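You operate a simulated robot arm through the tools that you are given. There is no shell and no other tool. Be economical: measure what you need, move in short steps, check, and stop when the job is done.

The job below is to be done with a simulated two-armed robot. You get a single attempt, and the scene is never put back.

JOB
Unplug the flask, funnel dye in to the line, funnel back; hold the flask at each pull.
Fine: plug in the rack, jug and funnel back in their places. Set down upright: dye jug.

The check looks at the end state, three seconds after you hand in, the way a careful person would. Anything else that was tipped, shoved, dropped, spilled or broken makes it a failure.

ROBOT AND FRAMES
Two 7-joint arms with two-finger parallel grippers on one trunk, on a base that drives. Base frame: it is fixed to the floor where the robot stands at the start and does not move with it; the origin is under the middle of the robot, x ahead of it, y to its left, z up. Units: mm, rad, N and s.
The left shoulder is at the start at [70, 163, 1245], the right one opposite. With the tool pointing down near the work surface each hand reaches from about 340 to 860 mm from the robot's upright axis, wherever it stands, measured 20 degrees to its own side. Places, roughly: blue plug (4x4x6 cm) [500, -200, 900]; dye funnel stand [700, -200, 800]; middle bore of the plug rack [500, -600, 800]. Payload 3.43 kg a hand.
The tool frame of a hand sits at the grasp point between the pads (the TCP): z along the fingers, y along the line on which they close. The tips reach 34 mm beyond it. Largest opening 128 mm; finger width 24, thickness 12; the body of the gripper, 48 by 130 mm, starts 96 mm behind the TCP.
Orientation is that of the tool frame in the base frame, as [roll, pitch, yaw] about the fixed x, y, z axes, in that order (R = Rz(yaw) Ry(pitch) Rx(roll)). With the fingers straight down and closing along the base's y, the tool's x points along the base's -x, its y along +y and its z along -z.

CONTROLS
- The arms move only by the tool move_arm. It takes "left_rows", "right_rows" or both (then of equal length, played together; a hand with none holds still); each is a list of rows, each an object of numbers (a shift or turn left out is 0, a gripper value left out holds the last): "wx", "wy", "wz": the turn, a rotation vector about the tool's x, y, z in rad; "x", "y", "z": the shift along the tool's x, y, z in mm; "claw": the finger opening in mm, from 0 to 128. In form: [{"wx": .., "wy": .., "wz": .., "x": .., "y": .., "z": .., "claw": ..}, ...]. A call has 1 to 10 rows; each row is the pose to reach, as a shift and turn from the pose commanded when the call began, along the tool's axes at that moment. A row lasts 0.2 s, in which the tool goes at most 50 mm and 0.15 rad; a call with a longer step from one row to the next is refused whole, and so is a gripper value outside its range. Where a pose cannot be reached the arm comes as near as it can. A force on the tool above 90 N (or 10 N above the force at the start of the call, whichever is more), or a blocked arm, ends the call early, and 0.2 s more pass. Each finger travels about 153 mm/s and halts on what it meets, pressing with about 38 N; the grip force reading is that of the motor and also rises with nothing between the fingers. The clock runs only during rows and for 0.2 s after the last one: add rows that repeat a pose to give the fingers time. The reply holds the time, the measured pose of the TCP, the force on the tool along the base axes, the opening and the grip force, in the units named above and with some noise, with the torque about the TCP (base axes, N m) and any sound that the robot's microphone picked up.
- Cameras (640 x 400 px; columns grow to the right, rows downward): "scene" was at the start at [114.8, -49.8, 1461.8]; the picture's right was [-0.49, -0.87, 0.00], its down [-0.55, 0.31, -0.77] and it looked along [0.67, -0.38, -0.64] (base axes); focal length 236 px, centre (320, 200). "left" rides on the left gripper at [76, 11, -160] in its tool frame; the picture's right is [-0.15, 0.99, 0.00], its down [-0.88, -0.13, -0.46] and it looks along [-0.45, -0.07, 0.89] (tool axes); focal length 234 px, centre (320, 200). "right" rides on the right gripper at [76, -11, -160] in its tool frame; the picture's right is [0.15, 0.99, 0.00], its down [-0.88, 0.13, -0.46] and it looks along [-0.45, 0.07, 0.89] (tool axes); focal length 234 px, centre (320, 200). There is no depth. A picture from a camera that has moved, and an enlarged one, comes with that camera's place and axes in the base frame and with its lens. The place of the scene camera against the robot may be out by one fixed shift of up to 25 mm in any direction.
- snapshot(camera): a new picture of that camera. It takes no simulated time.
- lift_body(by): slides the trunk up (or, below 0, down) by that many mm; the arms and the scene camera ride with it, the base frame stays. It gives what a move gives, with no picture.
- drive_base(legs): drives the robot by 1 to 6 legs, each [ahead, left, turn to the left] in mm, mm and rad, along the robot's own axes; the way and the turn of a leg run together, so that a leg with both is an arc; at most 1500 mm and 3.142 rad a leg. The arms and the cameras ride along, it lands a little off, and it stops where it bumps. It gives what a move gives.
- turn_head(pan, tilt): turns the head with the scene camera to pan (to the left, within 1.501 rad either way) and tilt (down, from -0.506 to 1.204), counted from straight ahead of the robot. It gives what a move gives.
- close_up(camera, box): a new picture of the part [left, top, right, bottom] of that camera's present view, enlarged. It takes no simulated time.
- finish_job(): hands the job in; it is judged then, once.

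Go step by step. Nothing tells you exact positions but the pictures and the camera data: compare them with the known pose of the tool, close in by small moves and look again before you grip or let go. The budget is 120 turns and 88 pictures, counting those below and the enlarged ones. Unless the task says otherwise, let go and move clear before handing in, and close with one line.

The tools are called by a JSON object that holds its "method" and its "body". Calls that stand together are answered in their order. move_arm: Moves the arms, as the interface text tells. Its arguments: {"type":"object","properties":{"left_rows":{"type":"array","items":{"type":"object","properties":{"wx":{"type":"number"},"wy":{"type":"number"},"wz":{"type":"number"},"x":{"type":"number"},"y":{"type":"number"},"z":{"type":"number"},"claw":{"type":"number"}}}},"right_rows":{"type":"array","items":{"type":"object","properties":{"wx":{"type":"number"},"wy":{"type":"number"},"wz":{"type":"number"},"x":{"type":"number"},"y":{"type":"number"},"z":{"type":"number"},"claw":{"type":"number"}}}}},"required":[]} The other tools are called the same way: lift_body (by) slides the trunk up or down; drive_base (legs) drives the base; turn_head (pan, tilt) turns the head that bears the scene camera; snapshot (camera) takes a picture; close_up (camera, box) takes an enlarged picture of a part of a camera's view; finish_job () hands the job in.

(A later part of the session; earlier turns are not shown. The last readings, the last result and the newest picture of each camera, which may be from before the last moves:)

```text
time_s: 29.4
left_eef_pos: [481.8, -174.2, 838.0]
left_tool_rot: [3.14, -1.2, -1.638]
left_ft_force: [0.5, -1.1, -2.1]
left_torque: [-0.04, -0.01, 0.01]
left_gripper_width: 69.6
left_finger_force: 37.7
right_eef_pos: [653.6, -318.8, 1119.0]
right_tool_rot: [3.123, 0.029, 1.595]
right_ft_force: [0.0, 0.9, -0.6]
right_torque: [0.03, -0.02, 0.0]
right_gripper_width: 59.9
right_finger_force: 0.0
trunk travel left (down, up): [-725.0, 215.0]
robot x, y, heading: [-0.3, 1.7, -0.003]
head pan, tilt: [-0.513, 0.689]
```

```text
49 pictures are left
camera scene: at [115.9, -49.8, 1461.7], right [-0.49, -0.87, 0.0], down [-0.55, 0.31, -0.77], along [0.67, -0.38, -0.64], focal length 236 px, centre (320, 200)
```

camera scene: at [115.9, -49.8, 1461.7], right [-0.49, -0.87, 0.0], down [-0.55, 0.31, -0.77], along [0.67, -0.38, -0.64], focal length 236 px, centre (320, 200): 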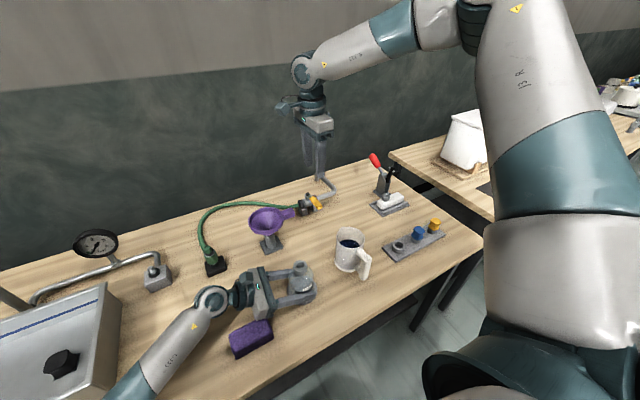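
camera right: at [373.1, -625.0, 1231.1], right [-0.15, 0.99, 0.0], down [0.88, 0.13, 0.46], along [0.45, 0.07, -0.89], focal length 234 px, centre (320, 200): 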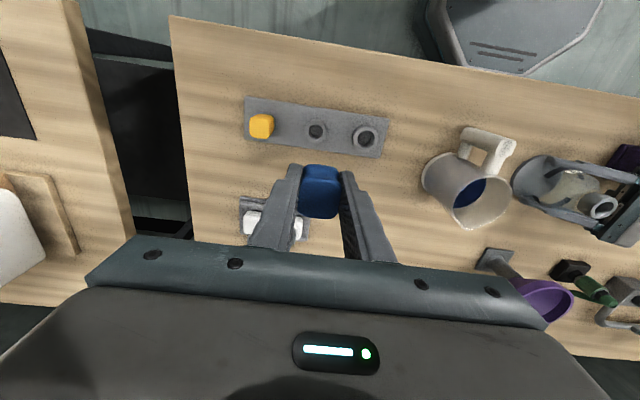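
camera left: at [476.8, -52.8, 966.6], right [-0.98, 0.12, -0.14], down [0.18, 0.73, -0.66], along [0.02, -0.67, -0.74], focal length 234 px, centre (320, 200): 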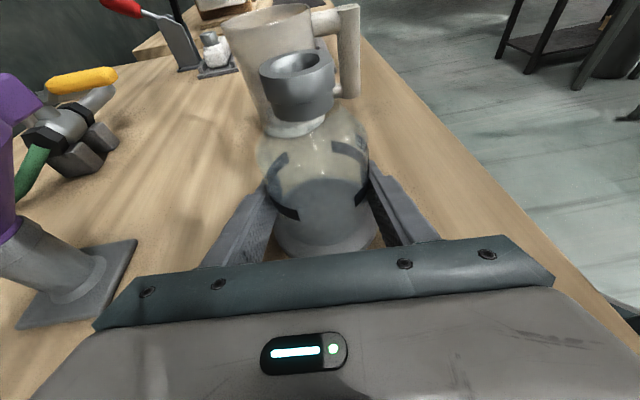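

Correct the slight tilt and look down at the funnel with the right camera.

{"method": "move_arm", "body": {"right_rows": [{"wx": 0.019, "wy": 0.029, "wz": 0.025, "x": 10, "y": 20}, {"wx": 0.019, "wy": 0.029, "wz": 0.025, "x": 10, "y": 45}]}}

{"method": "snapshot", "body": {"camera": "right"}}

{"method": "close_up", "body": {"camera": "scene", "box": [230, 180, 340, 260]}}

```text
time_s: 30.0
left_eef_pos: [481.3, -174.5, 838.5]
left_tool_rot: [3.142, -1.2, -1.639]
left_ft_force: [0.0, 0.0, -1.7]
left_torque: [0.01, 0.03, 0.0]
left_gripper_width: 70.0
left_finger_force: 38.3
right_eef_pos: [697.4, -308.8, 1119.3]
right_tool_rot: [3.141, -0.001, 1.569]
right_ft_force: [0.5, 0.0, 0.0]
right_torque: [0.04, -0.01, 0.0]
right_gripper_width: 60.1
right_finger_force: 0.1
trunk travel left (down, up): [-725.0, 215.0]
robot x, y, heading: [-0.9, -0.6, 0.005]
head pan, tilt: [-0.513, 0.689]
```

```text
48 pictures are left
camera right: at [686.7, -233.8, 1278.3], right [0.99, 0.15, 0.0], down [0.13, -0.88, 0.45], along [0.07, -0.45, -0.89], focal length 234 px, centre (320, 200)
```

right: 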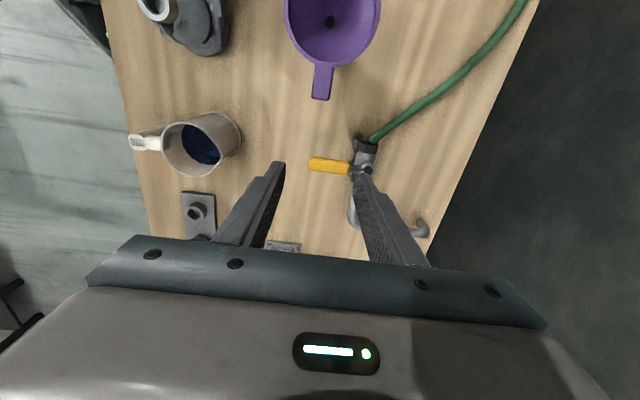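

```text
5.00 times, centred on (285, 220) of scene
camera zoom: at [116.0, -49.9, 1461.8], right [-0.49, -0.87, 0.0], down [-0.55, 0.31, -0.77], along [0.67, -0.38, -0.64], focal length 1180 px, centre (495, 100)
```

zoom: 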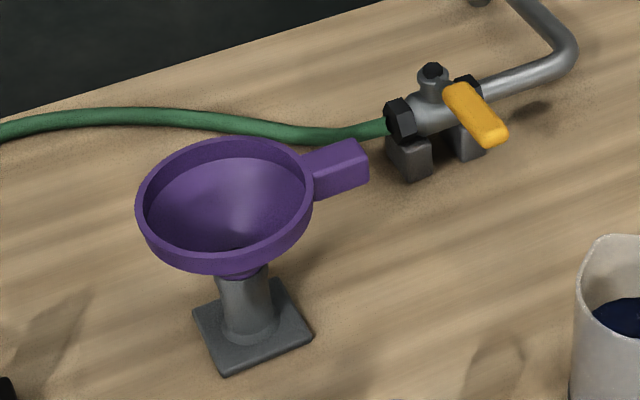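

The funnel's tab spans y≈-214 to -259 at x≈690, with its top near z≈930. I'll move above it and look again.

{"method": "move_arm", "body": {"right_rows": [{"x": 35, "y": -3, "z": 20}, {"x": 73, "y": -7, "z": 40}, {"x": 73, "y": -7, "z": 85}, {"x": 73, "y": -7, "z": 130}]}}

{"method": "snapshot", "body": {"camera": "right"}}

{"method": "close_up", "body": {"camera": "scene", "box": [240, 170, 340, 260]}}

```text
time_s: 31.0
left_eef_pos: [482.2, -176.4, 837.7]
left_tool_rot: [3.141, -1.2, -1.643]
left_ft_force: [0.3, -0.4, -1.7]
left_torque: [0.06, 0.03, 0.02]
left_gripper_width: 69.8
left_finger_force: 38.5
right_eef_pos: [662.8, -257.1, 1005.0]
right_tool_rot: [3.138, -0.003, 1.574]
right_ft_force: [0.2, 0.5, 0.0]
right_torque: [-0.02, -0.02, 0.0]
right_gripper_width: 60.1
right_finger_force: 0.1
right hand out of reach, approached as far as the arm can: row 2, 3, 4
trunk travel left (down, up): [-725.0, 215.0]
robot x, y, heading: [-0.9, 1.8, 0.003]
head pan, tilt: [-0.513, 0.689]
```

```text
46 pictures are left
camera right: at [650.8, -182.7, 1164.9], right [0.99, 0.15, 0.0], down [0.13, -0.88, 0.45], along [0.07, -0.45, -0.89], focal length 234 px, centre (320, 200)
```

right: 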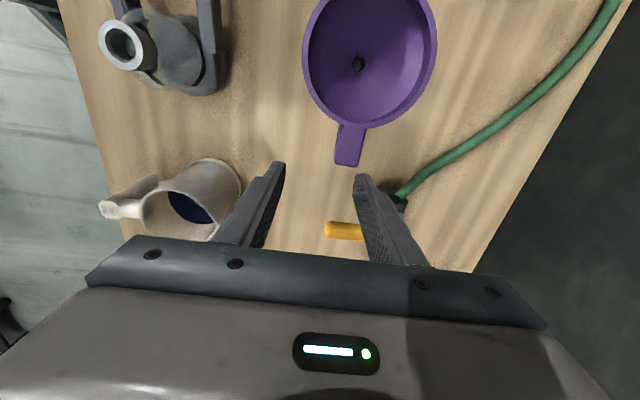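

```text
4.44 times, centred on (290, 215) of scene
camera zoom: at [115.4, -49.9, 1461.8], right [-0.49, -0.87, 0.0], down [-0.55, 0.31, -0.77], along [0.67, -0.38, -0.64], focal length 1049 px, centre (453, 133)
```

zoom: 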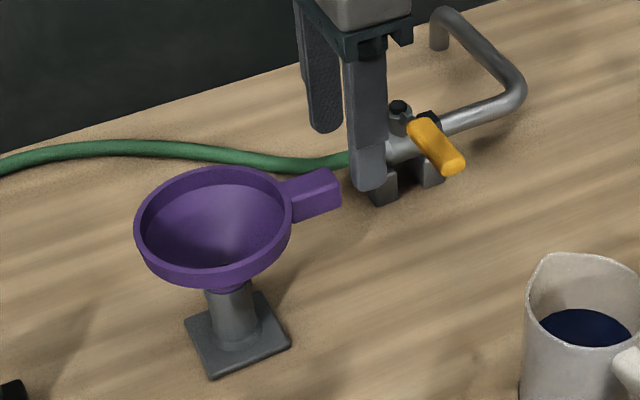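

That spot is just beyond the wrist's reach when pointing straight down. I'll tilt the fingers toward +y so the wrist stays farther right.

{"method": "move_arm", "body": {"right_rows": [{"wy": 0.13, "x": -15, "y": 0, "z": -10}, {"wy": 0.26, "x": -25, "y": 10, "z": -10}, {"wy": 0.4, "x": -27, "y": 20, "z": -5}, {"wy": 0.5, "x": -27, "y": 28, "z": 0}, {"wy": 0.5, "x": -27, "y": 28, "z": 0}]}}

{"method": "snapshot", "body": {"camera": "right"}}

```text
time_s: 32.2
left_eef_pos: [480.8, -173.7, 838.9]
left_tool_rot: [-3.141, -1.202, -1.639]
left_ft_force: [0.4, 0.0, -0.5]
left_torque: [-0.02, 0.01, -0.02]
left_gripper_width: 69.5
left_finger_force: 38.5
right_eef_pos: [691.6, -284.1, 1003.5]
right_tool_rot: [3.139, -0.503, 1.573]
right_ft_force: [0.0, -0.1, 0.0]
right_torque: [0.01, 0.01, -0.01]
right_gripper_width: 60.1
right_finger_force: 0.2
trunk travel left (down, up): [-725.0, 215.0]
robot x, y, heading: [1.6, 3.3, 0.001]
head pan, tilt: [-0.513, 0.689]
```

```text
44 pictures are left
camera right: at [679.2, -295.4, 1181.1], right [0.99, 0.13, 0.07], down [0.13, -0.99, -0.02], along [0.07, 0.03, -1.0], focal length 234 px, centre (320, 200)
```

right: 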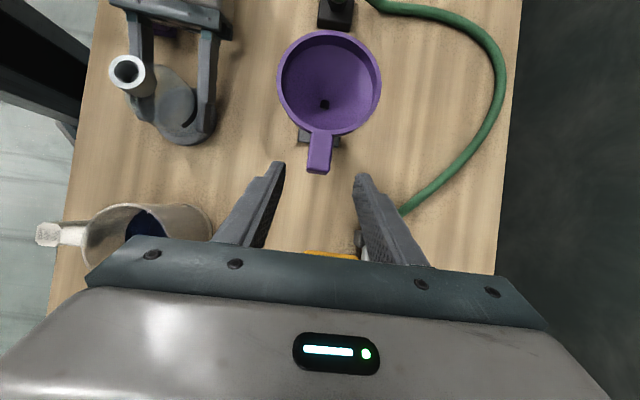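

Reached, and the view shows the tab centred between the fingers. I advance along the fingers to the grasp point.

{"method": "move_arm", "body": {"right_rows": [{"x": -1, "z": 35}, {"x": -2, "z": 70}, {"x": -3, "z": 95}]}}

{"method": "snapshot", "body": {"camera": "right"}}

{"method": "close_up", "body": {"camera": "scene", "box": [240, 170, 340, 260]}}

```text
time_s: 33.0
left_eef_pos: [480.1, -174.7, 838.1]
left_tool_rot: [3.141, -1.2, -1.641]
left_ft_force: [0.6, -0.9, -0.1]
left_torque: [-0.17, 0.08, -0.01]
left_gripper_width: 69.7
left_finger_force: 37.8
right_eef_pos: [662.6, -252.2, 944.6]
right_tool_rot: [3.141, -0.502, 1.573]
right_ft_force: [1.6, -0.1, 0.4]
right_torque: [0.02, 0.03, 0.01]
right_gripper_width: 60.3
right_finger_force: 0.0
right hand out of reach, approached as far as the arm can: row 2, 3
trunk travel left (down, up): [-725.0, 215.0]
robot x, y, heading: [1.1, 3.4, -0.005]
head pan, tilt: [-0.513, 0.689]
```

```text
43 pictures are left
camera right: at [651.8, -263.2, 1121.1], right [0.99, 0.13, 0.07], down [0.13, -0.99, -0.02], along [0.07, 0.03, -1.0], focal length 234 px, centre (320, 200)
```

right: 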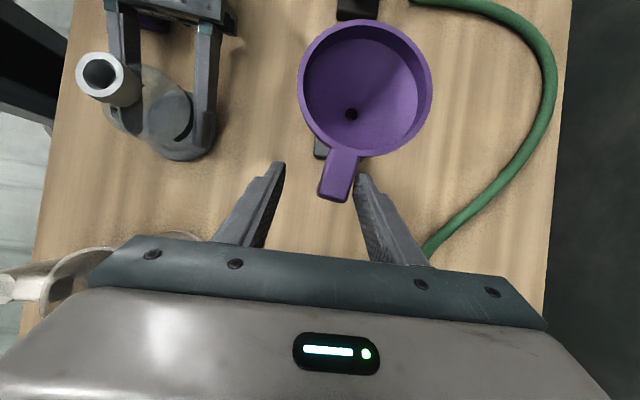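

```text
4.44 times, centred on (290, 215) of scene
camera zoom: at [115.2, -49.7, 1461.8], right [-0.49, -0.87, 0.0], down [-0.55, 0.31, -0.77], along [0.67, -0.38, -0.64], focal length 1049 px, centre (453, 133)
```

zoom: 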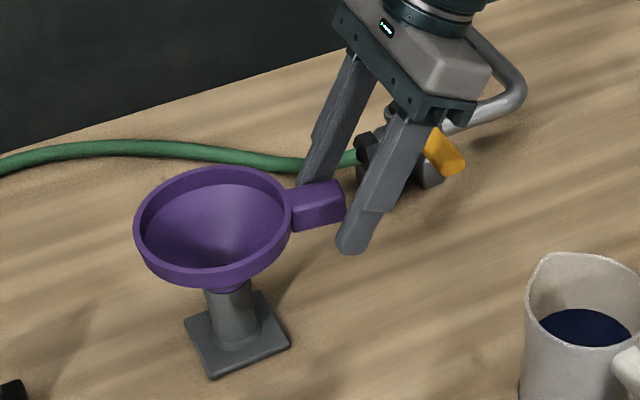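

The arm is at its reach limit at this height, so I'll release the flask for now, retreat both hands and lower the trunk, which extends the reach.

{"method": "move_arm", "body": {"left_rows": [{"claw": 90}, {"claw": 128}, {"z": -35, "claw": 128}, {"z": -75}, {"z": -115}, {"z": -135, "x": 30}, {"z": -150, "x": 70}, {"z": -165, "x": 110}, {"z": -184, "x": 145}], "right_rows": [{"z": -25}, {"z": -60}, {"z": -86, "x": 14}, {"z": -112, "x": 28}, {"z": -138, "x": 43}, {"z": -165, "x": 57}, {"z": -192, "x": 72}, {"z": -192, "x": 72}, {"z": -192, "x": 72}]}}

{"method": "snapshot", "body": {"camera": "scene"}}

```text
time_s: 35.0
left_eef_pos: [487.1, -58.3, 1040.1]
left_tool_rot: [3.14, -1.198, -1.637]
left_ft_force: [-1.1, -0.8, 0.7]
left_torque: [0.03, 0.01, -0.01]
left_gripper_width: 128.0
left_finger_force: 0.0
right_eef_pos: [662.2, -280.8, 1149.2]
right_tool_rot: [3.141, -0.501, 1.573]
right_ft_force: [-0.4, -0.3, -0.2]
right_torque: [0.02, -0.03, 0.02]
right_gripper_width: 60.0
right_finger_force: 0.2
trunk travel left (down, up): [-725.0, 215.0]
robot x, y, heading: [1.1, 1.7, -0.001]
head pan, tilt: [-0.513, 0.689]
```

```text
41 pictures are left
camera scene: at [114.6, -49.9, 1461.8], right [-0.49, -0.87, 0.0], down [-0.55, 0.31, -0.77], along [0.67, -0.38, -0.64], focal length 236 px, centre (320, 200)
```

scene: 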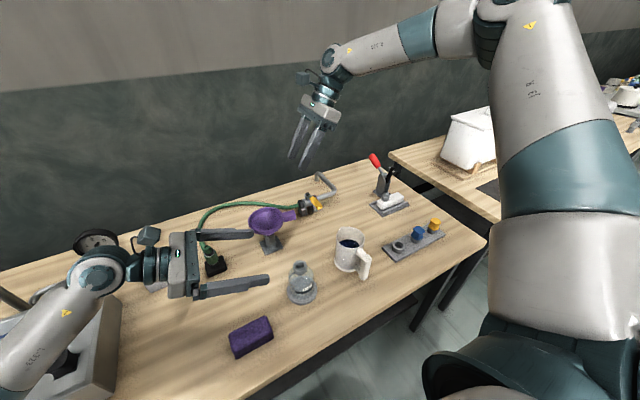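

Flask stands free. I lower the trunk by 100 mm.

{"method": "lift_body", "body": {"by": -100}}

{"method": "move_arm", "body": {"right_rows": [{"y": 14, "x": 0, "z": 15}, {"y": 29, "x": 0, "z": 35}, {"y": 29, "x": 0, "z": 50}]}}

{"method": "snapshot", "body": {"camera": "right"}}

```text
time_s: 36.3
left_eef_pos: [486.6, -57.9, 939.7]
left_tool_rot: [3.14, -1.202, -1.641]
left_ft_force: [-0.1, 0.6, -0.5]
left_torque: [-0.05, 0.03, 0.03]
left_gripper_width: 128.0
left_finger_force: 0.0
right_eef_pos: [661.9, -281.2, 1049.0]
right_tool_rot: [3.14, -0.502, 1.571]
right_ft_force: [0.4, -0.8, 1.2]
right_torque: [0.01, 0.0, 0.0]
right_gripper_width: 60.1
right_finger_force: 0.0
trunk travel left (down, up): [-625.0, 315.0]
robot x, y, heading: [-0.8, -1.2, -0.003]
head pan, tilt: [-0.513, 0.689]
```

```text
time_s: 37.1
left_eef_pos: [487.1, -58.7, 939.6]
left_tool_rot: [3.14, -1.202, -1.64]
left_ft_force: [1.4, 0.1, 1.0]
left_torque: [-0.04, -0.01, 0.01]
left_gripper_width: 128.0
left_finger_force: 0.0
right_eef_pos: [691.1, -257.9, 1004.0]
right_tool_rot: [-3.142, -0.501, 1.572]
right_ft_force: [-0.1, -0.3, 0.0]
right_torque: [0.05, 0.0, 0.01]
right_gripper_width: 59.9
right_finger_force: 0.0
trunk travel left (down, up): [-625.0, 315.0]
robot x, y, heading: [-4.6, -4.0, 0.001]
head pan, tilt: [-0.513, 0.689]
```

```text
40 pictures are left
camera right: at [680.7, -268.8, 1181.5], right [0.99, 0.13, 0.07], down [0.13, -0.99, -0.02], along [0.07, 0.03, -1.0], focal length 234 px, centre (320, 200)
```

right: 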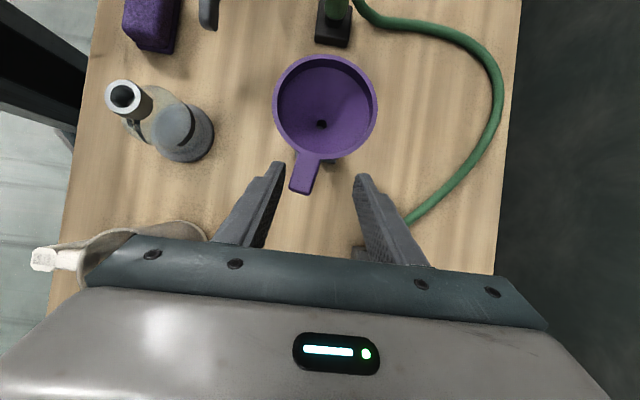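

The reach is fine now. The tab was turned about 8° by the earlier approach; gripping at x=691 will turn it back. I open wider and advance.

{"method": "move_arm", "body": {"right_rows": [{"x": -20, "z": 0, "claw": 84}, {"x": -24.5, "z": 30, "claw": 84}, {"x": -24.5, "z": 60}, {"x": -24.5, "z": 85}, {"x": -24.5, "z": 85}]}}

{"method": "snapshot", "body": {"camera": "right"}}

{"method": "snapshot", "body": {"camera": "scene"}}

```text
time_s: 38.3
left_eef_pos: [487.0, -57.7, 940.2]
left_tool_rot: [-3.14, -1.201, -1.64]
left_ft_force: [0.4, 0.1, 0.3]
left_torque: [0.03, 0.0, -0.01]
left_gripper_width: 128.1
left_finger_force: 0.1
right_eef_pos: [692.8, -239.5, 919.3]
right_tool_rot: [3.139, -0.501, 1.571]
right_ft_force: [0.1, 0.7, -0.3]
right_torque: [0.02, 0.02, -0.05]
right_gripper_width: 84.0
right_finger_force: 0.2
trunk travel left (down, up): [-625.0, 315.0]
robot x, y, heading: [-0.5, 1.1, 0.0]
head pan, tilt: [-0.513, 0.689]
```

```text
39 pictures are left
camera right: at [680.4, -249.9, 1095.6], right [0.99, 0.13, 0.07], down [0.13, -0.99, -0.02], along [0.07, 0.03, -1.0], focal length 234 px, centre (320, 200)
```

right: 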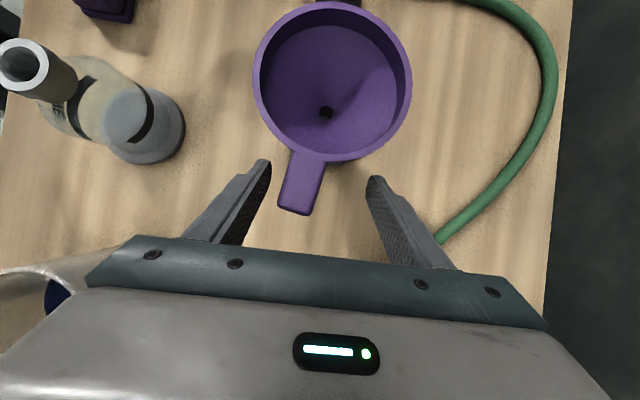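

```text
38 pictures are left
camera scene: at [114.5, -49.7, 1361.8], right [-0.49, -0.87, 0.0], down [-0.55, 0.31, -0.77], along [0.67, -0.38, -0.64], focal length 236 px, centre (320, 200)
```

scene: 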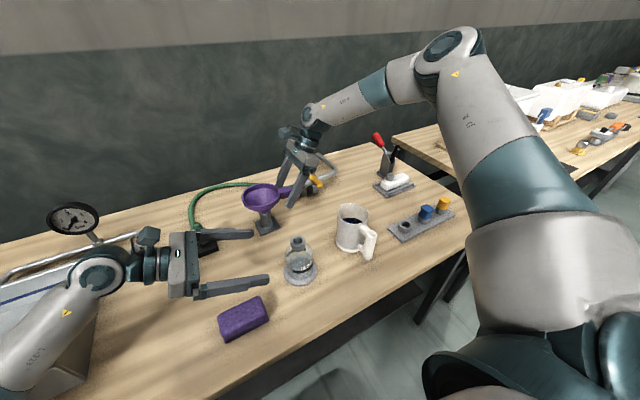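

The tab lies between the fingers at the right height. I close slowly on it.

{"method": "move_arm", "body": {"right_rows": [{"claw": 70}, {"claw": 60}, {"claw": 50}, {"claw": 42}, {"claw": 36}, {"claw": 30}, {"claw": 24}, {"claw": 18}, {"claw": 18}]}}

{"method": "snapshot", "body": {"camera": "right"}}

```text
time_s: 40.3
left_eef_pos: [488.4, -57.9, 941.2]
left_tool_rot: [3.141, -1.202, -1.641]
left_ft_force: [1.0, 1.0, 0.5]
left_torque: [0.0, -0.03, 0.02]
left_gripper_width: 127.8
left_finger_force: 0.1
right_eef_pos: [692.2, -240.2, 918.0]
right_tool_rot: [3.14, -0.502, 1.574]
right_ft_force: [0.1, -0.2, -0.7]
right_torque: [0.0, 0.0, 0.03]
right_gripper_width: 25.4
right_finger_force: 38.2
trunk travel left (down, up): [-625.0, 315.0]
robot x, y, heading: [3.9, 1.2, -0.002]
head pan, tilt: [-0.513, 0.689]
```

```text
37 pictures are left
camera right: at [680.7, -250.1, 1095.5], right [0.99, 0.13, 0.07], down [0.13, -0.99, -0.02], along [0.07, 0.03, -1.0], focal length 234 px, centre (320, 200)
```

right: 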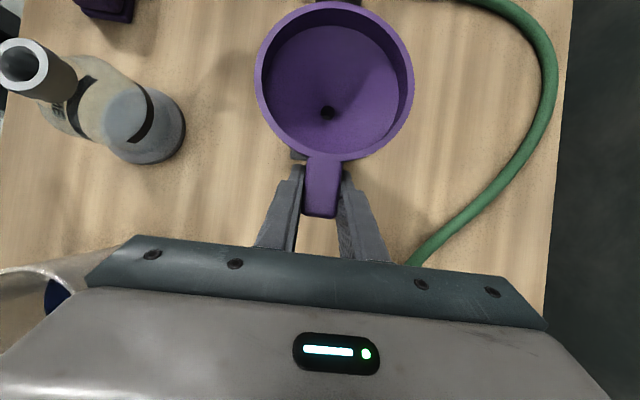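

Gripped and realigned. I record this pose (692, -240, 918) for the return, and lift straight up.

{"method": "move_arm", "body": {"right_rows": [{"x": 7.2, "z": -13.2}, {"x": 16.8, "z": -30.8}, {"x": 31.2, "z": -57}, {"x": 48, "z": -88}, {"x": 67, "z": -123}]}}

{"method": "close_up", "body": {"camera": "scene", "box": [220, 130, 340, 250]}}

```text
time_s: 41.5
left_eef_pos: [486.3, -58.7, 940.7]
left_tool_rot: [-3.138, -1.201, -1.643]
left_ft_force: [0.1, -0.1, 0.1]
left_torque: [-0.05, -0.03, 0.02]
left_gripper_width: 128.2
left_finger_force: 0.1
right_eef_pos: [690.7, -239.3, 1059.4]
right_tool_rot: [3.141, -0.502, 1.571]
right_ft_force: [0.0, 1.4, -1.1]
right_torque: [-0.06, -0.01, -0.01]
right_gripper_width: 25.4
right_finger_force: 38.1
trunk travel left (down, up): [-625.0, 315.0]
robot x, y, heading: [1.6, 0.9, 0.001]
head pan, tilt: [-0.513, 0.689]
```

```text
3.33 times, centred on (280, 190) of scene
camera zoom: at [113.9, -49.1, 1361.9], right [-0.49, -0.87, 0.0], down [-0.55, 0.31, -0.77], along [0.67, -0.38, -0.64], focal length 787 px, centre (453, 233)
```

zoom: 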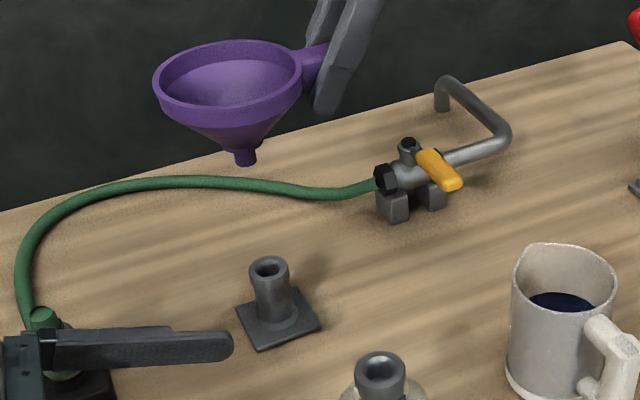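

The funnel has a short stem. Before seating it, I take hold of the flask again with the left hand.

{"method": "move_arm", "body": {"left_rows": [{"x": -25, "z": 10}, {"x": -53, "z": 25}, {"x": -53, "y": -1, "z": 65}, {"x": -53, "y": -2, "z": 105}, {"x": -53, "y": -2, "z": 146, "claw": 110}, {"x": -53, "y": -2, "z": 146, "claw": 90}, {"x": -53, "y": -2, "z": 146, "claw": 80}, {"x": -53, "y": -2, "z": 146, "claw": 72}, {"x": -53, "y": -2, "z": 146, "claw": 60}, {"x": -53, "y": -2, "z": 146, "claw": 60}]}}

{"method": "snapshot", "body": {"camera": "left"}}

```text
time_s: 43.9
left_eef_pos: [517.6, -77.7, 869.4]
left_tool_rot: [-2.895, -1.135, -1.751]
left_ft_force: [-0.8, 0.2, 0.2]
left_torque: [0.02, 0.01, 0.0]
left_gripper_width: 59.8
left_finger_force: 0.2
right_eef_pos: [693.3, -154.9, 1065.4]
right_tool_rot: [3.127, -0.514, 1.667]
right_ft_force: [0.2, -1.5, -1.7]
right_torque: [0.12, 0.04, 0.02]
right_gripper_width: 25.0
right_finger_force: 38.0
trunk travel left (down, up): [-625.0, 315.0]
robot x, y, heading: [-5.0, 40.7, 0.089]
head pan, tilt: [-0.513, 0.689]
stopped in row 10 (left hand): the arm was blocked; the commanded pose is now the measured one
```

```text
35 pictures are left
camera left: at [486.6, 35.2, 1001.5], right [-0.97, 0.02, -0.23], down [0.16, 0.78, -0.6], along [0.17, -0.62, -0.77], focal length 234 px, centre (320, 200)
```

left: 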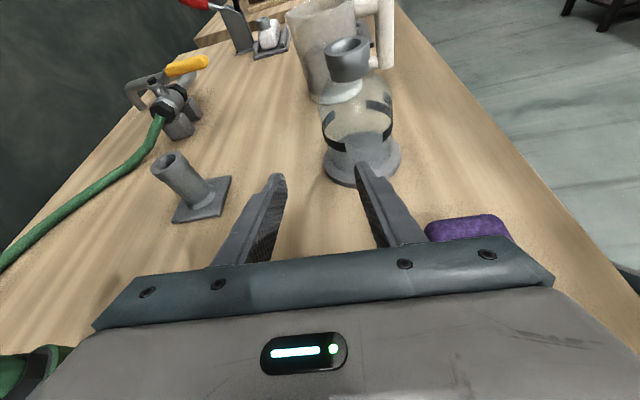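

The left arm was blocked, and the base was pushed to heading 0.089. I need to see what it touched.

{"method": "snapshot", "body": {"camera": "scene"}}

{"method": "turn_head", "body": {"pan": 0.5, "tilt": 0.9}}

{"method": "snapshot", "body": {"camera": "scene"}}

```text
34 pictures are left
camera scene: at [97.2, -18.3, 1363.5], right [-0.41, -0.91, -0.02], down [-0.57, 0.27, -0.78], along [0.71, -0.31, -0.63], focal length 236 px, centre (320, 200)
```

scene: 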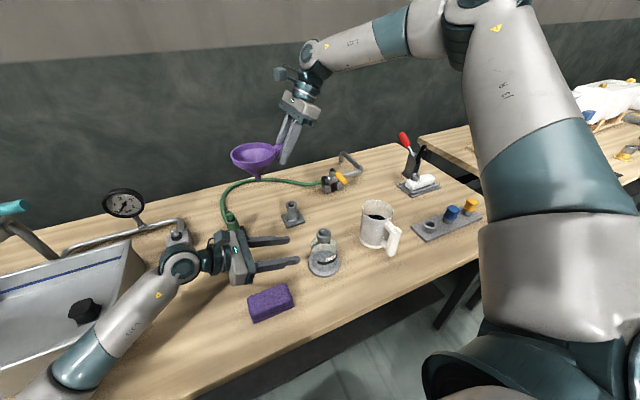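

```text
time_s: 45.2
left_eef_pos: [515.3, -78.3, 872.7]
left_tool_rot: [-2.89, -1.144, -1.76]
left_ft_force: [0.5, 0.0, 0.4]
left_torque: [0.03, -0.03, 0.0]
left_gripper_width: 60.2
left_finger_force: 0.1
right_eef_pos: [693.0, -150.2, 1070.9]
right_tool_rot: [3.119, -0.511, 1.671]
right_ft_force: [-0.3, -0.2, 0.2]
right_torque: [-0.11, 0.02, 0.02]
right_gripper_width: 25.1
right_finger_force: 37.6
trunk travel left (down, up): [-625.0, 315.0]
robot x, y, heading: [-1.8, 37.5, 0.083]
head pan, tilt: [0.499, 0.901]
```

```text
33 pictures are left
camera scene: at [80.9, 62.6, 1348.5], right [0.55, -0.83, 0.0], down [-0.64, -0.43, -0.64], along [0.53, 0.35, -0.77], focal length 236 px, centre (320, 200)
```

scene: 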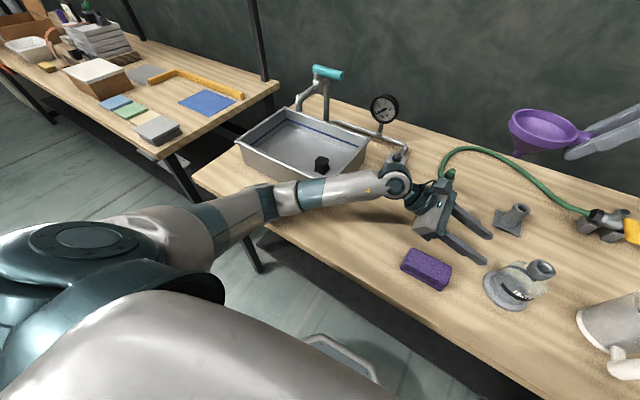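

The left forearm ran into the table/basin edge because the trunk was lowered; nothing looks displaced. I raise the trunk back to free it.

{"method": "lift_body", "body": {"by": 100}}

{"method": "move_arm", "body": {"left_rows": [{"z": -40, "x": 0}, {"z": -80, "x": 20}, {"z": -110, "x": 40, "claw": 128}, {"z": -120, "x": 60, "claw": 128}]}}

{"method": "drive_base", "body": {"legs": [[0, 0, -0.083]]}}

{"method": "snapshot", "body": {"camera": "scene"}}

```text
time_s: 46.5
left_eef_pos: [525.0, -76.5, 959.4]
left_tool_rot: [-2.951, -1.161, -1.711]
left_ft_force: [0.3, 0.5, -0.6]
left_torque: [0.0, 0.0, -0.01]
left_gripper_width: 59.9
left_finger_force: 0.1
right_eef_pos: [707.8, -144.3, 1158.9]
right_tool_rot: [-3.14, -0.501, 1.653]
right_ft_force: [0.5, -0.9, -1.1]
right_torque: [-0.07, 0.02, 0.01]
right_gripper_width: 25.1
right_finger_force: 38.2
trunk travel left (down, up): [-725.0, 215.0]
robot x, y, heading: [-2.6, 37.1, 0.086]
head pan, tilt: [0.499, 0.901]
```

```text
time_s: 47.5
left_eef_pos: [513.4, 11.7, 1062.6]
left_tool_rot: [-2.949, -1.163, -1.71]
left_ft_force: [0.1, -0.5, 0.7]
left_torque: [0.04, 0.0, 0.0]
left_gripper_width: 128.0
left_finger_force: 0.0
right_eef_pos: [708.3, -144.6, 1158.6]
right_tool_rot: [3.14, -0.501, 1.654]
right_ft_force: [0.2, -0.2, -0.7]
right_torque: [-0.04, 0.04, 0.02]
right_gripper_width: 25.3
right_finger_force: 37.8
trunk travel left (down, up): [-725.0, 215.0]
robot x, y, heading: [-2.1, 37.2, 0.082]
head pan, tilt: [0.499, 0.901]
```

```text
time_s: 48.4
left_eef_pos: [508.5, -30.1, 1062.0]
left_tool_rot: [-2.95, -1.164, -1.793]
left_ft_force: [0.4, 0.0, -0.6]
left_torque: [0.01, -0.03, -0.01]
left_gripper_width: 127.9
left_finger_force: 0.1
right_eef_pos: [689.6, -201.1, 1158.6]
right_tool_rot: [3.139, -0.501, 1.573]
right_ft_force: [-1.5, 0.2, -0.5]
right_torque: [-0.05, -0.03, -0.06]
right_gripper_width: 25.4
right_finger_force: 37.3
trunk travel left (down, up): [-725.0, 215.0]
robot x, y, heading: [0.7, 39.0, 0.001]
head pan, tilt: [0.499, 0.901]
```

```text
32 pictures are left
camera scene: at [106.0, 67.7, 1444.7], right [0.48, -0.88, 0.0], down [-0.69, -0.38, -0.62], along [0.55, 0.3, -0.78], focal length 236 px, centre (320, 200)
```

scene: 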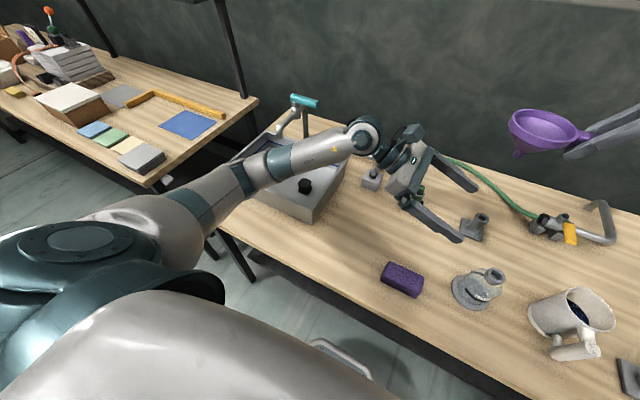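

The base heading is restored; I shift it right to its starting line and square up the left hand.

{"method": "drive_base", "body": {"legs": [[0, -39, 0]]}}

{"method": "move_arm", "body": {"left_rows": [{"wx": -0.051, "wy": 0.03, "wz": -0.061, "claw": 128}, {"wx": -0.051, "wy": 0.03, "wz": -0.061}]}}

{"method": "turn_head", "body": {"pan": -0.4, "tilt": 0.72}}

{"method": "snapshot", "body": {"camera": "left"}}

```text
time_s: 49.3
left_eef_pos: [508.1, -64.5, 1062.1]
left_tool_rot: [-2.948, -1.167, -1.794]
left_ft_force: [-0.4, -0.1, 1.1]
left_torque: [0.0, 0.01, 0.0]
left_gripper_width: 127.9
left_finger_force: 0.0
right_eef_pos: [689.9, -234.2, 1160.1]
right_tool_rot: [3.14, -0.496, 1.574]
right_ft_force: [0.9, 0.4, 0.2]
right_torque: [-0.11, 0.02, -0.03]
right_gripper_width: 25.2
right_finger_force: 37.6
trunk travel left (down, up): [-725.0, 215.0]
robot x, y, heading: [-3.5, -0.6, -0.001]
head pan, tilt: [0.499, 0.901]
```

```text
time_s: 49.9
left_eef_pos: [509.4, -66.3, 1060.8]
left_tool_rot: [3.14, -1.199, -1.638]
left_ft_force: [0.2, 0.4, 0.1]
left_torque: [0.04, 0.03, 0.02]
left_gripper_width: 127.8
left_finger_force: 0.0
right_eef_pos: [689.4, -237.8, 1159.2]
right_tool_rot: [3.14, -0.5, 1.574]
right_ft_force: [0.4, -1.0, -0.2]
right_torque: [-0.05, 0.0, 0.0]
right_gripper_width: 25.5
right_finger_force: 37.8
trunk travel left (down, up): [-725.0, 215.0]
robot x, y, heading: [1.0, -0.9, -0.0]
head pan, tilt: [0.499, 0.901]
```

```text
time_s: 51.1
left_eef_pos: [509.2, -67.8, 1060.9]
left_tool_rot: [-3.141, -1.197, -1.641]
left_ft_force: [0.1, 0.0, -0.5]
left_torque: [-0.02, -0.03, -0.02]
left_gripper_width: 127.9
left_finger_force: 0.0
right_eef_pos: [690.0, -238.9, 1159.3]
right_tool_rot: [3.141, -0.502, 1.574]
right_ft_force: [-0.7, -0.5, -1.0]
right_torque: [-0.06, 0.01, 0.01]
right_gripper_width: 25.1
right_finger_force: 38.5
trunk travel left (down, up): [-725.0, 215.0]
robot x, y, heading: [0.3, 5.8, 0.003]
head pan, tilt: [-0.4, 0.721]
```

```text
31 pictures are left
camera left: at [506.0, 53.1, 1189.9], right [-0.98, 0.12, -0.14], down [0.18, 0.73, -0.65], along [0.02, -0.67, -0.74], focal length 234 px, centre (320, 200)
```

left: 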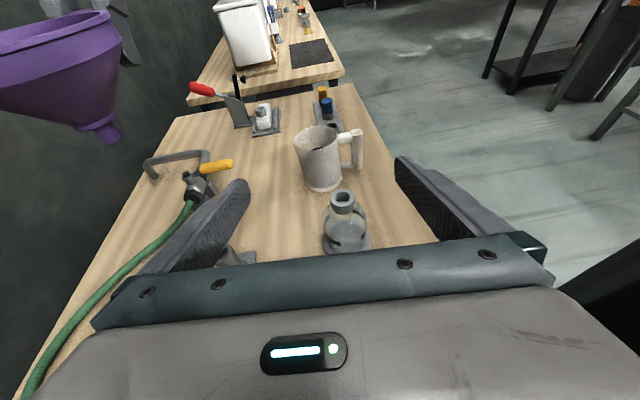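

All is squared up and the scene is intact. Left hand back to the flask, ending open around its body.

{"method": "move_arm", "body": {"left_rows": [{"x": -40, "y": 5, "z": 15}, {"x": -80, "y": 10, "z": 30}, {"x": -120, "y": 15, "z": 45}, {"x": -160, "y": 20, "z": 61}, {"x": -163, "y": 20, "z": 105}, {"x": -166, "y": 21, "z": 145}, {"x": -168.5, "y": 21, "z": 182}, {"x": -168.5, "y": 21, "z": 182}]}}

{"method": "snapshot", "body": {"camera": "left"}}

```text
time_s: 52.9
left_eef_pos: [481.4, -174.5, 839.9]
left_tool_rot: [-3.14, -1.2, -1.64]
left_ft_force: [0.1, -0.4, -0.3]
left_torque: [-0.03, 0.02, 0.0]
left_gripper_width: 128.0
left_finger_force: 0.0
right_eef_pos: [690.5, -238.2, 1160.3]
right_tool_rot: [3.14, -0.5, 1.575]
right_ft_force: [0.3, 1.3, -0.4]
right_torque: [-0.05, -0.01, -0.05]
right_gripper_width: 25.2
right_finger_force: 38.0
trunk travel left (down, up): [-725.0, 215.0]
robot x, y, heading: [-0.2, 0.4, -0.002]
head pan, tilt: [-0.4, 0.721]
```

```text
30 pictures are left
camera left: at [477.8, -53.3, 967.9], right [-0.98, 0.12, -0.14], down [0.18, 0.73, -0.65], along [0.02, -0.67, -0.74], focal length 234 px, centre (320, 200)
```

left: 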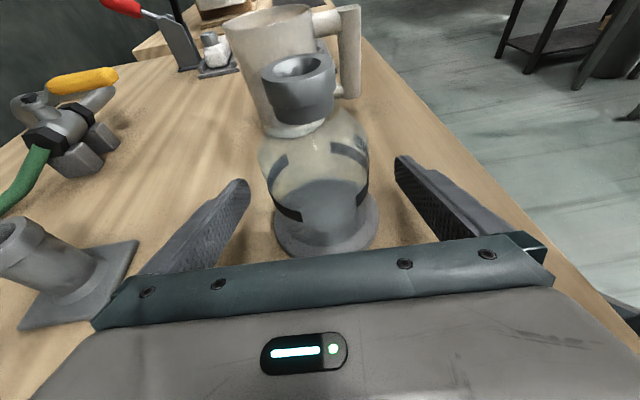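

Same as before. I close on the flask and bring the funnel above the mouth.

{"method": "move_arm", "body": {"left_rows": [{"claw": 105}, {"claw": 90}, {"claw": 80}, {"claw": 72}, {"claw": 66}, {"claw": 60}, {"claw": 60}, {"claw": 60}], "right_rows": [{"y": -26, "x": -3, "z": -1.5}, {"y": -52, "x": -6, "z": -3}, {"y": -80, "x": -10, "z": -5}, {"y": -110, "x": -14, "z": -7}, {"y": -140, "x": -18, "z": -9}, {"y": -170, "x": -35, "z": 20}, {"y": -195, "x": -52, "z": 48}, {"y": -209.5, "x": -68, "z": 77}]}}

{"method": "snapshot", "body": {"camera": "right"}}

{"method": "snapshot", "body": {"camera": "left"}}

{"method": "snapshot", "body": {"camera": "scene"}}

```text
time_s: 54.7
left_eef_pos: [481.2, -176.5, 839.3]
left_tool_rot: [3.14, -1.199, -1.641]
left_ft_force: [-0.1, -0.7, 0.2]
left_torque: [-0.08, 0.1, 0.04]
left_gripper_width: 69.4
left_finger_force: 37.9
right_eef_pos: [482.7, -262.4, 1058.7]
right_tool_rot: [3.139, -0.501, 1.575]
right_ft_force: [-0.8, -0.3, -0.8]
right_torque: [-0.04, -0.02, -0.04]
right_gripper_width: 25.6
right_finger_force: 38.1
trunk travel left (down, up): [-725.0, 215.0]
robot x, y, heading: [1.7, 3.2, -0.002]
head pan, tilt: [-0.4, 0.721]
```

```text
29 pictures are left
camera right: at [470.5, -273.5, 1235.2], right [0.99, 0.13, 0.07], down [0.13, -0.99, -0.02], along [0.07, 0.03, -1.0], focal length 234 px, centre (320, 200)
```

right: 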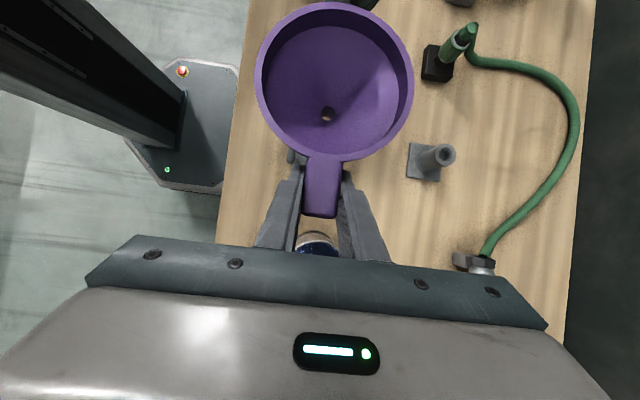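

```text
28 pictures are left
camera left: at [478.0, -53.5, 968.0], right [-0.98, 0.12, -0.14], down [0.18, 0.73, -0.65], along [0.02, -0.67, -0.74], focal length 234 px, centre (320, 200)
```

left: 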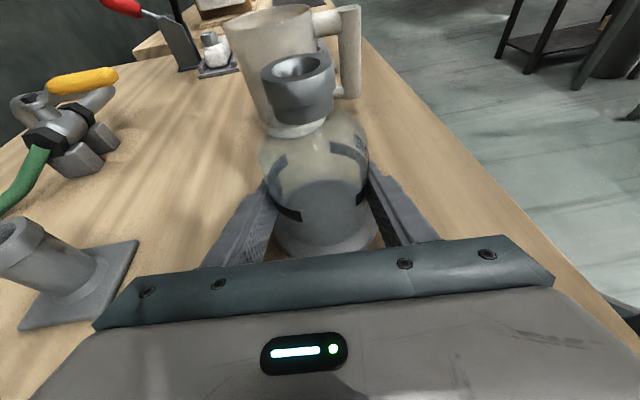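

```text
27 pictures are left
camera scene: at [117.3, -41.0, 1459.1], right [-0.39, -0.92, 0.0], down [-0.61, 0.26, -0.75], along [0.69, -0.29, -0.66], focal length 236 px, centre (320, 200)
```

scene: 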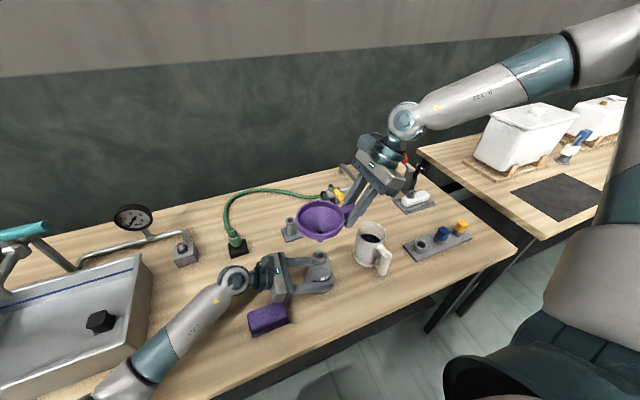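

The flask is held and the funnel hovers above it. I lower 28 mm so the left camera can see the stem over the mouth.

{"method": "move_arm", "body": {"right_rows": [{"x": -6, "z": 12}, {"x": -13.4, "z": 24.6}, {"x": -13.4, "z": 24.6}]}}

{"method": "close_up", "body": {"camera": "left", "box": [220, 0, 400, 150]}}

{"method": "close_up", "body": {"camera": "scene", "box": [270, 180, 370, 300]}}

```text
time_s: 55.5
left_eef_pos: [482.0, -174.9, 841.1]
left_tool_rot: [-3.141, -1.196, -1.641]
left_ft_force: [-0.2, -0.7, 0.1]
left_torque: [-0.03, 0.07, -0.01]
left_gripper_width: 69.6
left_finger_force: 38.2
right_eef_pos: [481.5, -261.4, 1031.1]
right_tool_rot: [3.141, -0.5, 1.573]
right_ft_force: [0.4, 0.1, -0.5]
right_torque: [-0.05, 0.03, 0.02]
right_gripper_width: 25.0
right_finger_force: 37.8
trunk travel left (down, up): [-725.0, 215.0]
robot x, y, heading: [-2.0, 5.1, -0.003]
head pan, tilt: [-0.4, 0.721]
```

```text
2.67 times, centred on (310, 75) of left
camera zoom: at [477.9, -53.3, 968.0], right [-0.98, 0.12, -0.14], down [0.18, 0.73, -0.65], along [0.02, -0.67, -0.74], focal length 624 px, centre (347, 533)
```

zoom: 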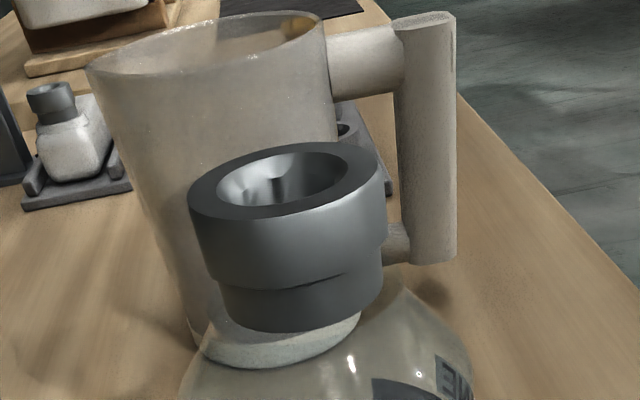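

```text
3.33 times, centred on (320, 240) of scene
camera zoom: at [116.9, -40.7, 1459.1], right [-0.39, -0.92, 0.0], down [-0.61, 0.26, -0.75], along [0.69, -0.29, -0.66], focal length 787 px, centre (320, 67)
```

zoom: 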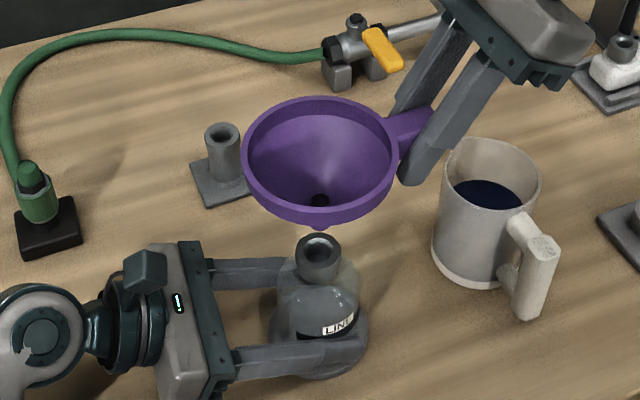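

{"method": "move_arm", "body": {"right_rows": [{"x": -5, "z": 9}, {"x": -9.6, "z": 17.6}, {"x": -9.6, "z": 17.6}]}}

{"method": "close_up", "body": {"camera": "left", "box": [220, 0, 400, 150]}}

{"method": "close_up", "body": {"camera": "scene", "box": [295, 220, 345, 280]}}

```text
time_s: 56.3
left_eef_pos: [482.0, -175.3, 839.6]
left_tool_rot: [-3.14, -1.196, -1.642]
left_ft_force: [-0.2, 0.3, -0.1]
left_torque: [-0.02, 0.09, -0.03]
left_gripper_width: 69.3
left_finger_force: 38.1
right_eef_pos: [481.2, -262.9, 1010.5]
right_tool_rot: [3.139, -0.5, 1.575]
right_ft_force: [0.6, -0.2, 0.1]
right_torque: [-0.06, -0.01, 0.01]
right_gripper_width: 25.2
right_finger_force: 38.2
trunk travel left (down, up): [-725.0, 215.0]
robot x, y, heading: [-1.1, -1.7, -0.005]
head pan, tilt: [-0.4, 0.721]
```

```text
2.67 times, centred on (310, 75) of left
camera zoom: at [477.9, -53.3, 968.1], right [-0.98, 0.12, -0.14], down [0.18, 0.73, -0.65], along [0.02, -0.67, -0.74], focal length 624 px, centre (347, 533)
```

zoom: 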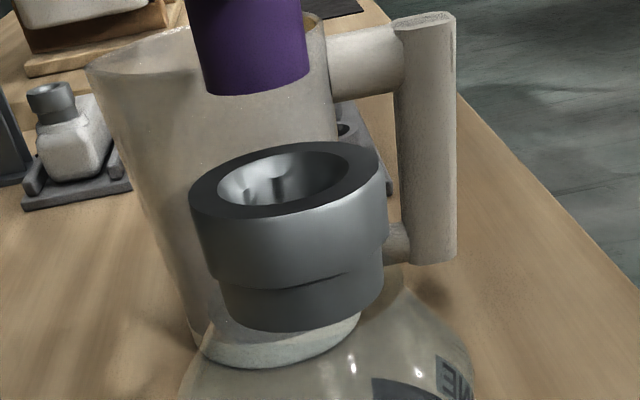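

```text
6.67 times, centred on (320, 250) of scene
camera zoom: at [116.9, -40.7, 1459.1], right [-0.39, -0.92, 0.0], down [-0.61, 0.26, -0.75], along [0.69, -0.29, -0.66], focal length 1574 px, centre (320, -133)
```

zoom: 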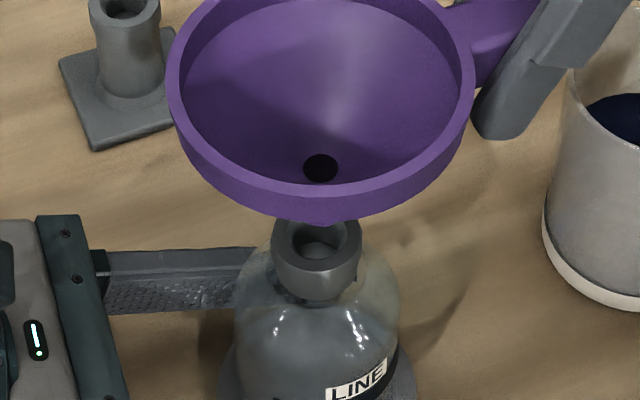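

The stem is about 16 mm above the mouth and nearly centred, perhaps 2 mm too far in +x. I correct and lower in small steps.

{"method": "move_arm", "body": {"right_rows": [{"y": -2}, {"y": -2, "x": -3.8, "z": 7}, {"y": -2, "x": -7.7, "z": 14}, {"y": -2, "x": -10.5, "z": 19.3}, {"y": -2, "x": -10.5, "z": 19.3}]}}

{"method": "close_up", "body": {"camera": "left", "box": [220, 0, 400, 150]}}

```text
time_s: 57.5
left_eef_pos: [480.4, -174.4, 839.8]
left_tool_rot: [3.141, -1.197, -1.64]
left_ft_force: [-1.0, -1.0, -0.4]
left_torque: [0.12, -0.05, -0.07]
left_gripper_width: 69.5
left_finger_force: 38.3
right_eef_pos: [478.9, -262.1, 988.9]
right_tool_rot: [3.14, -0.5, 1.573]
right_ft_force: [1.1, 1.6, -0.3]
right_torque: [0.1, -0.06, -0.06]
right_gripper_width: 25.2
right_finger_force: 37.7
trunk travel left (down, up): [-725.0, 215.0]
robot x, y, heading: [0.9, -2.6, 0.003]
head pan, tilt: [-0.4, 0.721]
```

```text
2.67 times, centred on (310, 75) of left
camera zoom: at [477.8, -53.3, 968.0], right [-0.98, 0.12, -0.14], down [0.18, 0.73, -0.65], along [0.02, -0.67, -0.74], focal length 624 px, centre (347, 533)
```

zoom: 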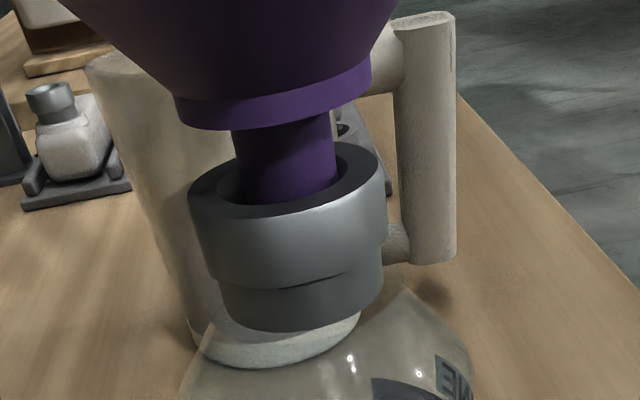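

The stem is in the mouth. I nudge 1 mm back and lower until the shoulder seats.

{"method": "move_arm", "body": {"right_rows": [{"x": -1, "z": -0.5}, {"x": -3.4, "z": 3.9}, {"x": -5.8, "z": 8.3}, {"x": -7.7, "z": 11.8}, {"x": -9.1, "z": 14.4}]}}

{"method": "close_up", "body": {"camera": "left", "box": [220, 0, 400, 150]}}

```text
time_s: 58.7
left_eef_pos: [481.1, -174.0, 840.5]
left_tool_rot: [-3.139, -1.197, -1.642]
left_ft_force: [2.6, -2.6, -4.5]
left_torque: [0.65, -0.04, -0.12]
left_gripper_width: 69.2
left_finger_force: 38.3
right_eef_pos: [479.1, -261.8, 974.1]
right_tool_rot: [3.136, -0.5, 1.576]
right_ft_force: [1.0, -1.9, 26.3]
right_torque: [0.02, 0.06, 0.27]
right_gripper_width: 25.6
right_finger_force: 37.9
trunk travel left (down, up): [-725.0, 215.0]
robot x, y, heading: [0.2, 0.0, -0.002]
head pan, tilt: [-0.4, 0.721]
```

```text
2.67 times, centred on (310, 75) of left
camera zoom: at [477.0, -52.9, 968.5], right [-0.98, 0.12, -0.14], down [0.18, 0.73, -0.65], along [0.02, -0.67, -0.74], focal length 624 px, centre (347, 533)
```

zoom: 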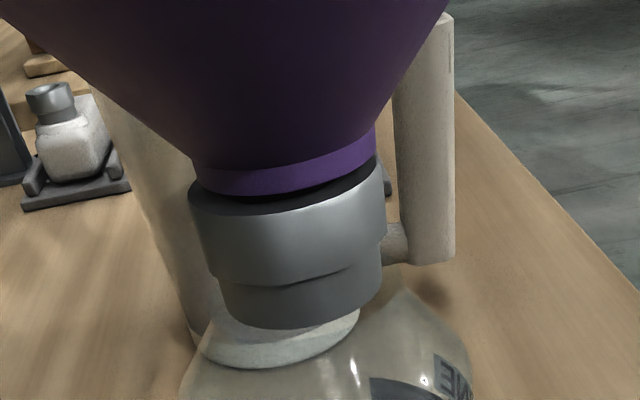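

The funnel is seated (26 N, TCP z≈974). I relieve, let go of the tab, and back away along the fingers.

{"method": "move_arm", "body": {"right_rows": [{"x": 0.8, "z": -1.5}, {"x": 0.8, "z": -1.5, "claw": 40}, {"x": 0.8, "z": -1.5, "claw": 64}, {"x": 0.8, "z": -20, "claw": 64}, {"z": -60}, {"z": -100}, {"z": -140}]}}

{"method": "snapshot", "body": {"camera": "scene"}}

```text
time_s: 60.3
left_eef_pos: [480.8, -174.5, 840.2]
left_tool_rot: [-3.139, -1.196, -1.642]
left_ft_force: [0.7, 1.4, 2.1]
left_torque: [-0.21, 0.01, -0.01]
left_gripper_width: 69.1
left_finger_force: 38.1
right_eef_pos: [477.6, -329.6, 1093.6]
right_tool_rot: [3.141, -0.501, 1.574]
right_ft_force: [0.8, -0.1, -0.8]
right_torque: [0.02, -0.01, -0.01]
right_gripper_width: 64.2
right_finger_force: 0.1
trunk travel left (down, up): [-725.0, 215.0]
robot x, y, heading: [0.4, 0.2, -0.0]
head pan, tilt: [-0.4, 0.721]
```

```text
20 pictures are left
camera scene: at [115.7, -41.0, 1459.2], right [-0.39, -0.92, 0.0], down [-0.61, 0.26, -0.75], along [0.69, -0.29, -0.66], focal length 236 px, centre (320, 200)
```

scene: 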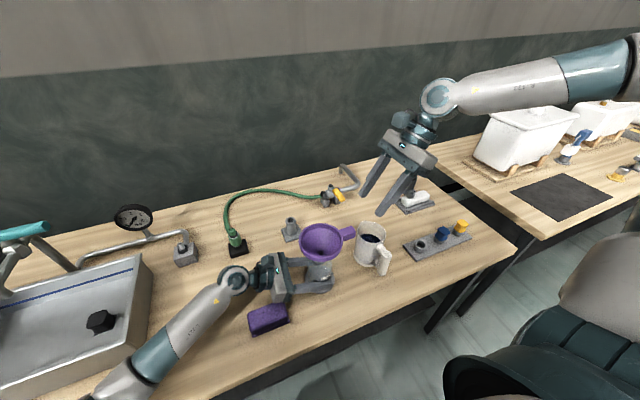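

Funnel stands in the flask. Now I straighten the right hand and back it toward the jug's handle side.

{"method": "move_arm", "body": {"right_rows": [{"wy": -0.13, "x": 7, "z": -13, "y": -20}, {"wy": -0.26, "x": 14, "z": -26, "y": -40}, {"wy": -0.39, "x": 21, "z": -40, "y": -70}, {"wy": -0.5, "x": 29, "z": -53, "y": -100}]}}

{"method": "move_arm", "body": {"right_rows": [{"wz": -0.15}, {"wz": -0.3}, {"wz": -0.45}, {"wz": -0.6}, {"wz": -0.75}, {"wz": -0.9}, {"wz": -1.05}, {"wz": -1.2}, {"wz": -1.35}, {"wz": -1.5}]}}

```text
time_s: 61.3
left_eef_pos: [481.0, -173.4, 839.6]
left_tool_rot: [-3.141, -1.2, -1.642]
left_ft_force: [-0.8, 1.5, 2.5]
left_torque: [-0.17, 0.09, -0.05]
left_gripper_width: 69.1
left_finger_force: 38.6
right_eef_pos: [377.6, -330.6, 1154.6]
right_tool_rot: [3.139, 0.001, 1.574]
right_ft_force: [0.2, 0.2, -0.7]
right_torque: [0.03, -0.04, 0.04]
right_gripper_width: 63.8
right_finger_force: 0.1
trunk travel left (down, up): [-725.0, 215.0]
robot x, y, heading: [-5.5, -0.4, -0.004]
head pan, tilt: [-0.4, 0.721]
```

```text
time_s: 63.5
left_eef_pos: [479.3, -174.5, 840.3]
left_tool_rot: [3.14, -1.197, -1.642]
left_ft_force: [-1.0, 0.4, 1.7]
left_torque: [-0.09, 0.01, -0.03]
left_gripper_width: 69.3
left_finger_force: 37.8
right_eef_pos: [377.9, -330.0, 1153.9]
right_tool_rot: [3.14, 0.002, 3.074]
right_ft_force: [0.5, -0.5, 0.2]
right_torque: [-0.03, -0.01, 0.01]
right_gripper_width: 64.1
right_finger_force: 0.1
trunk travel left (down, up): [-725.0, 215.0]
robot x, y, heading: [-0.7, 4.6, 0.002]
head pan, tilt: [-0.4, 0.721]
```

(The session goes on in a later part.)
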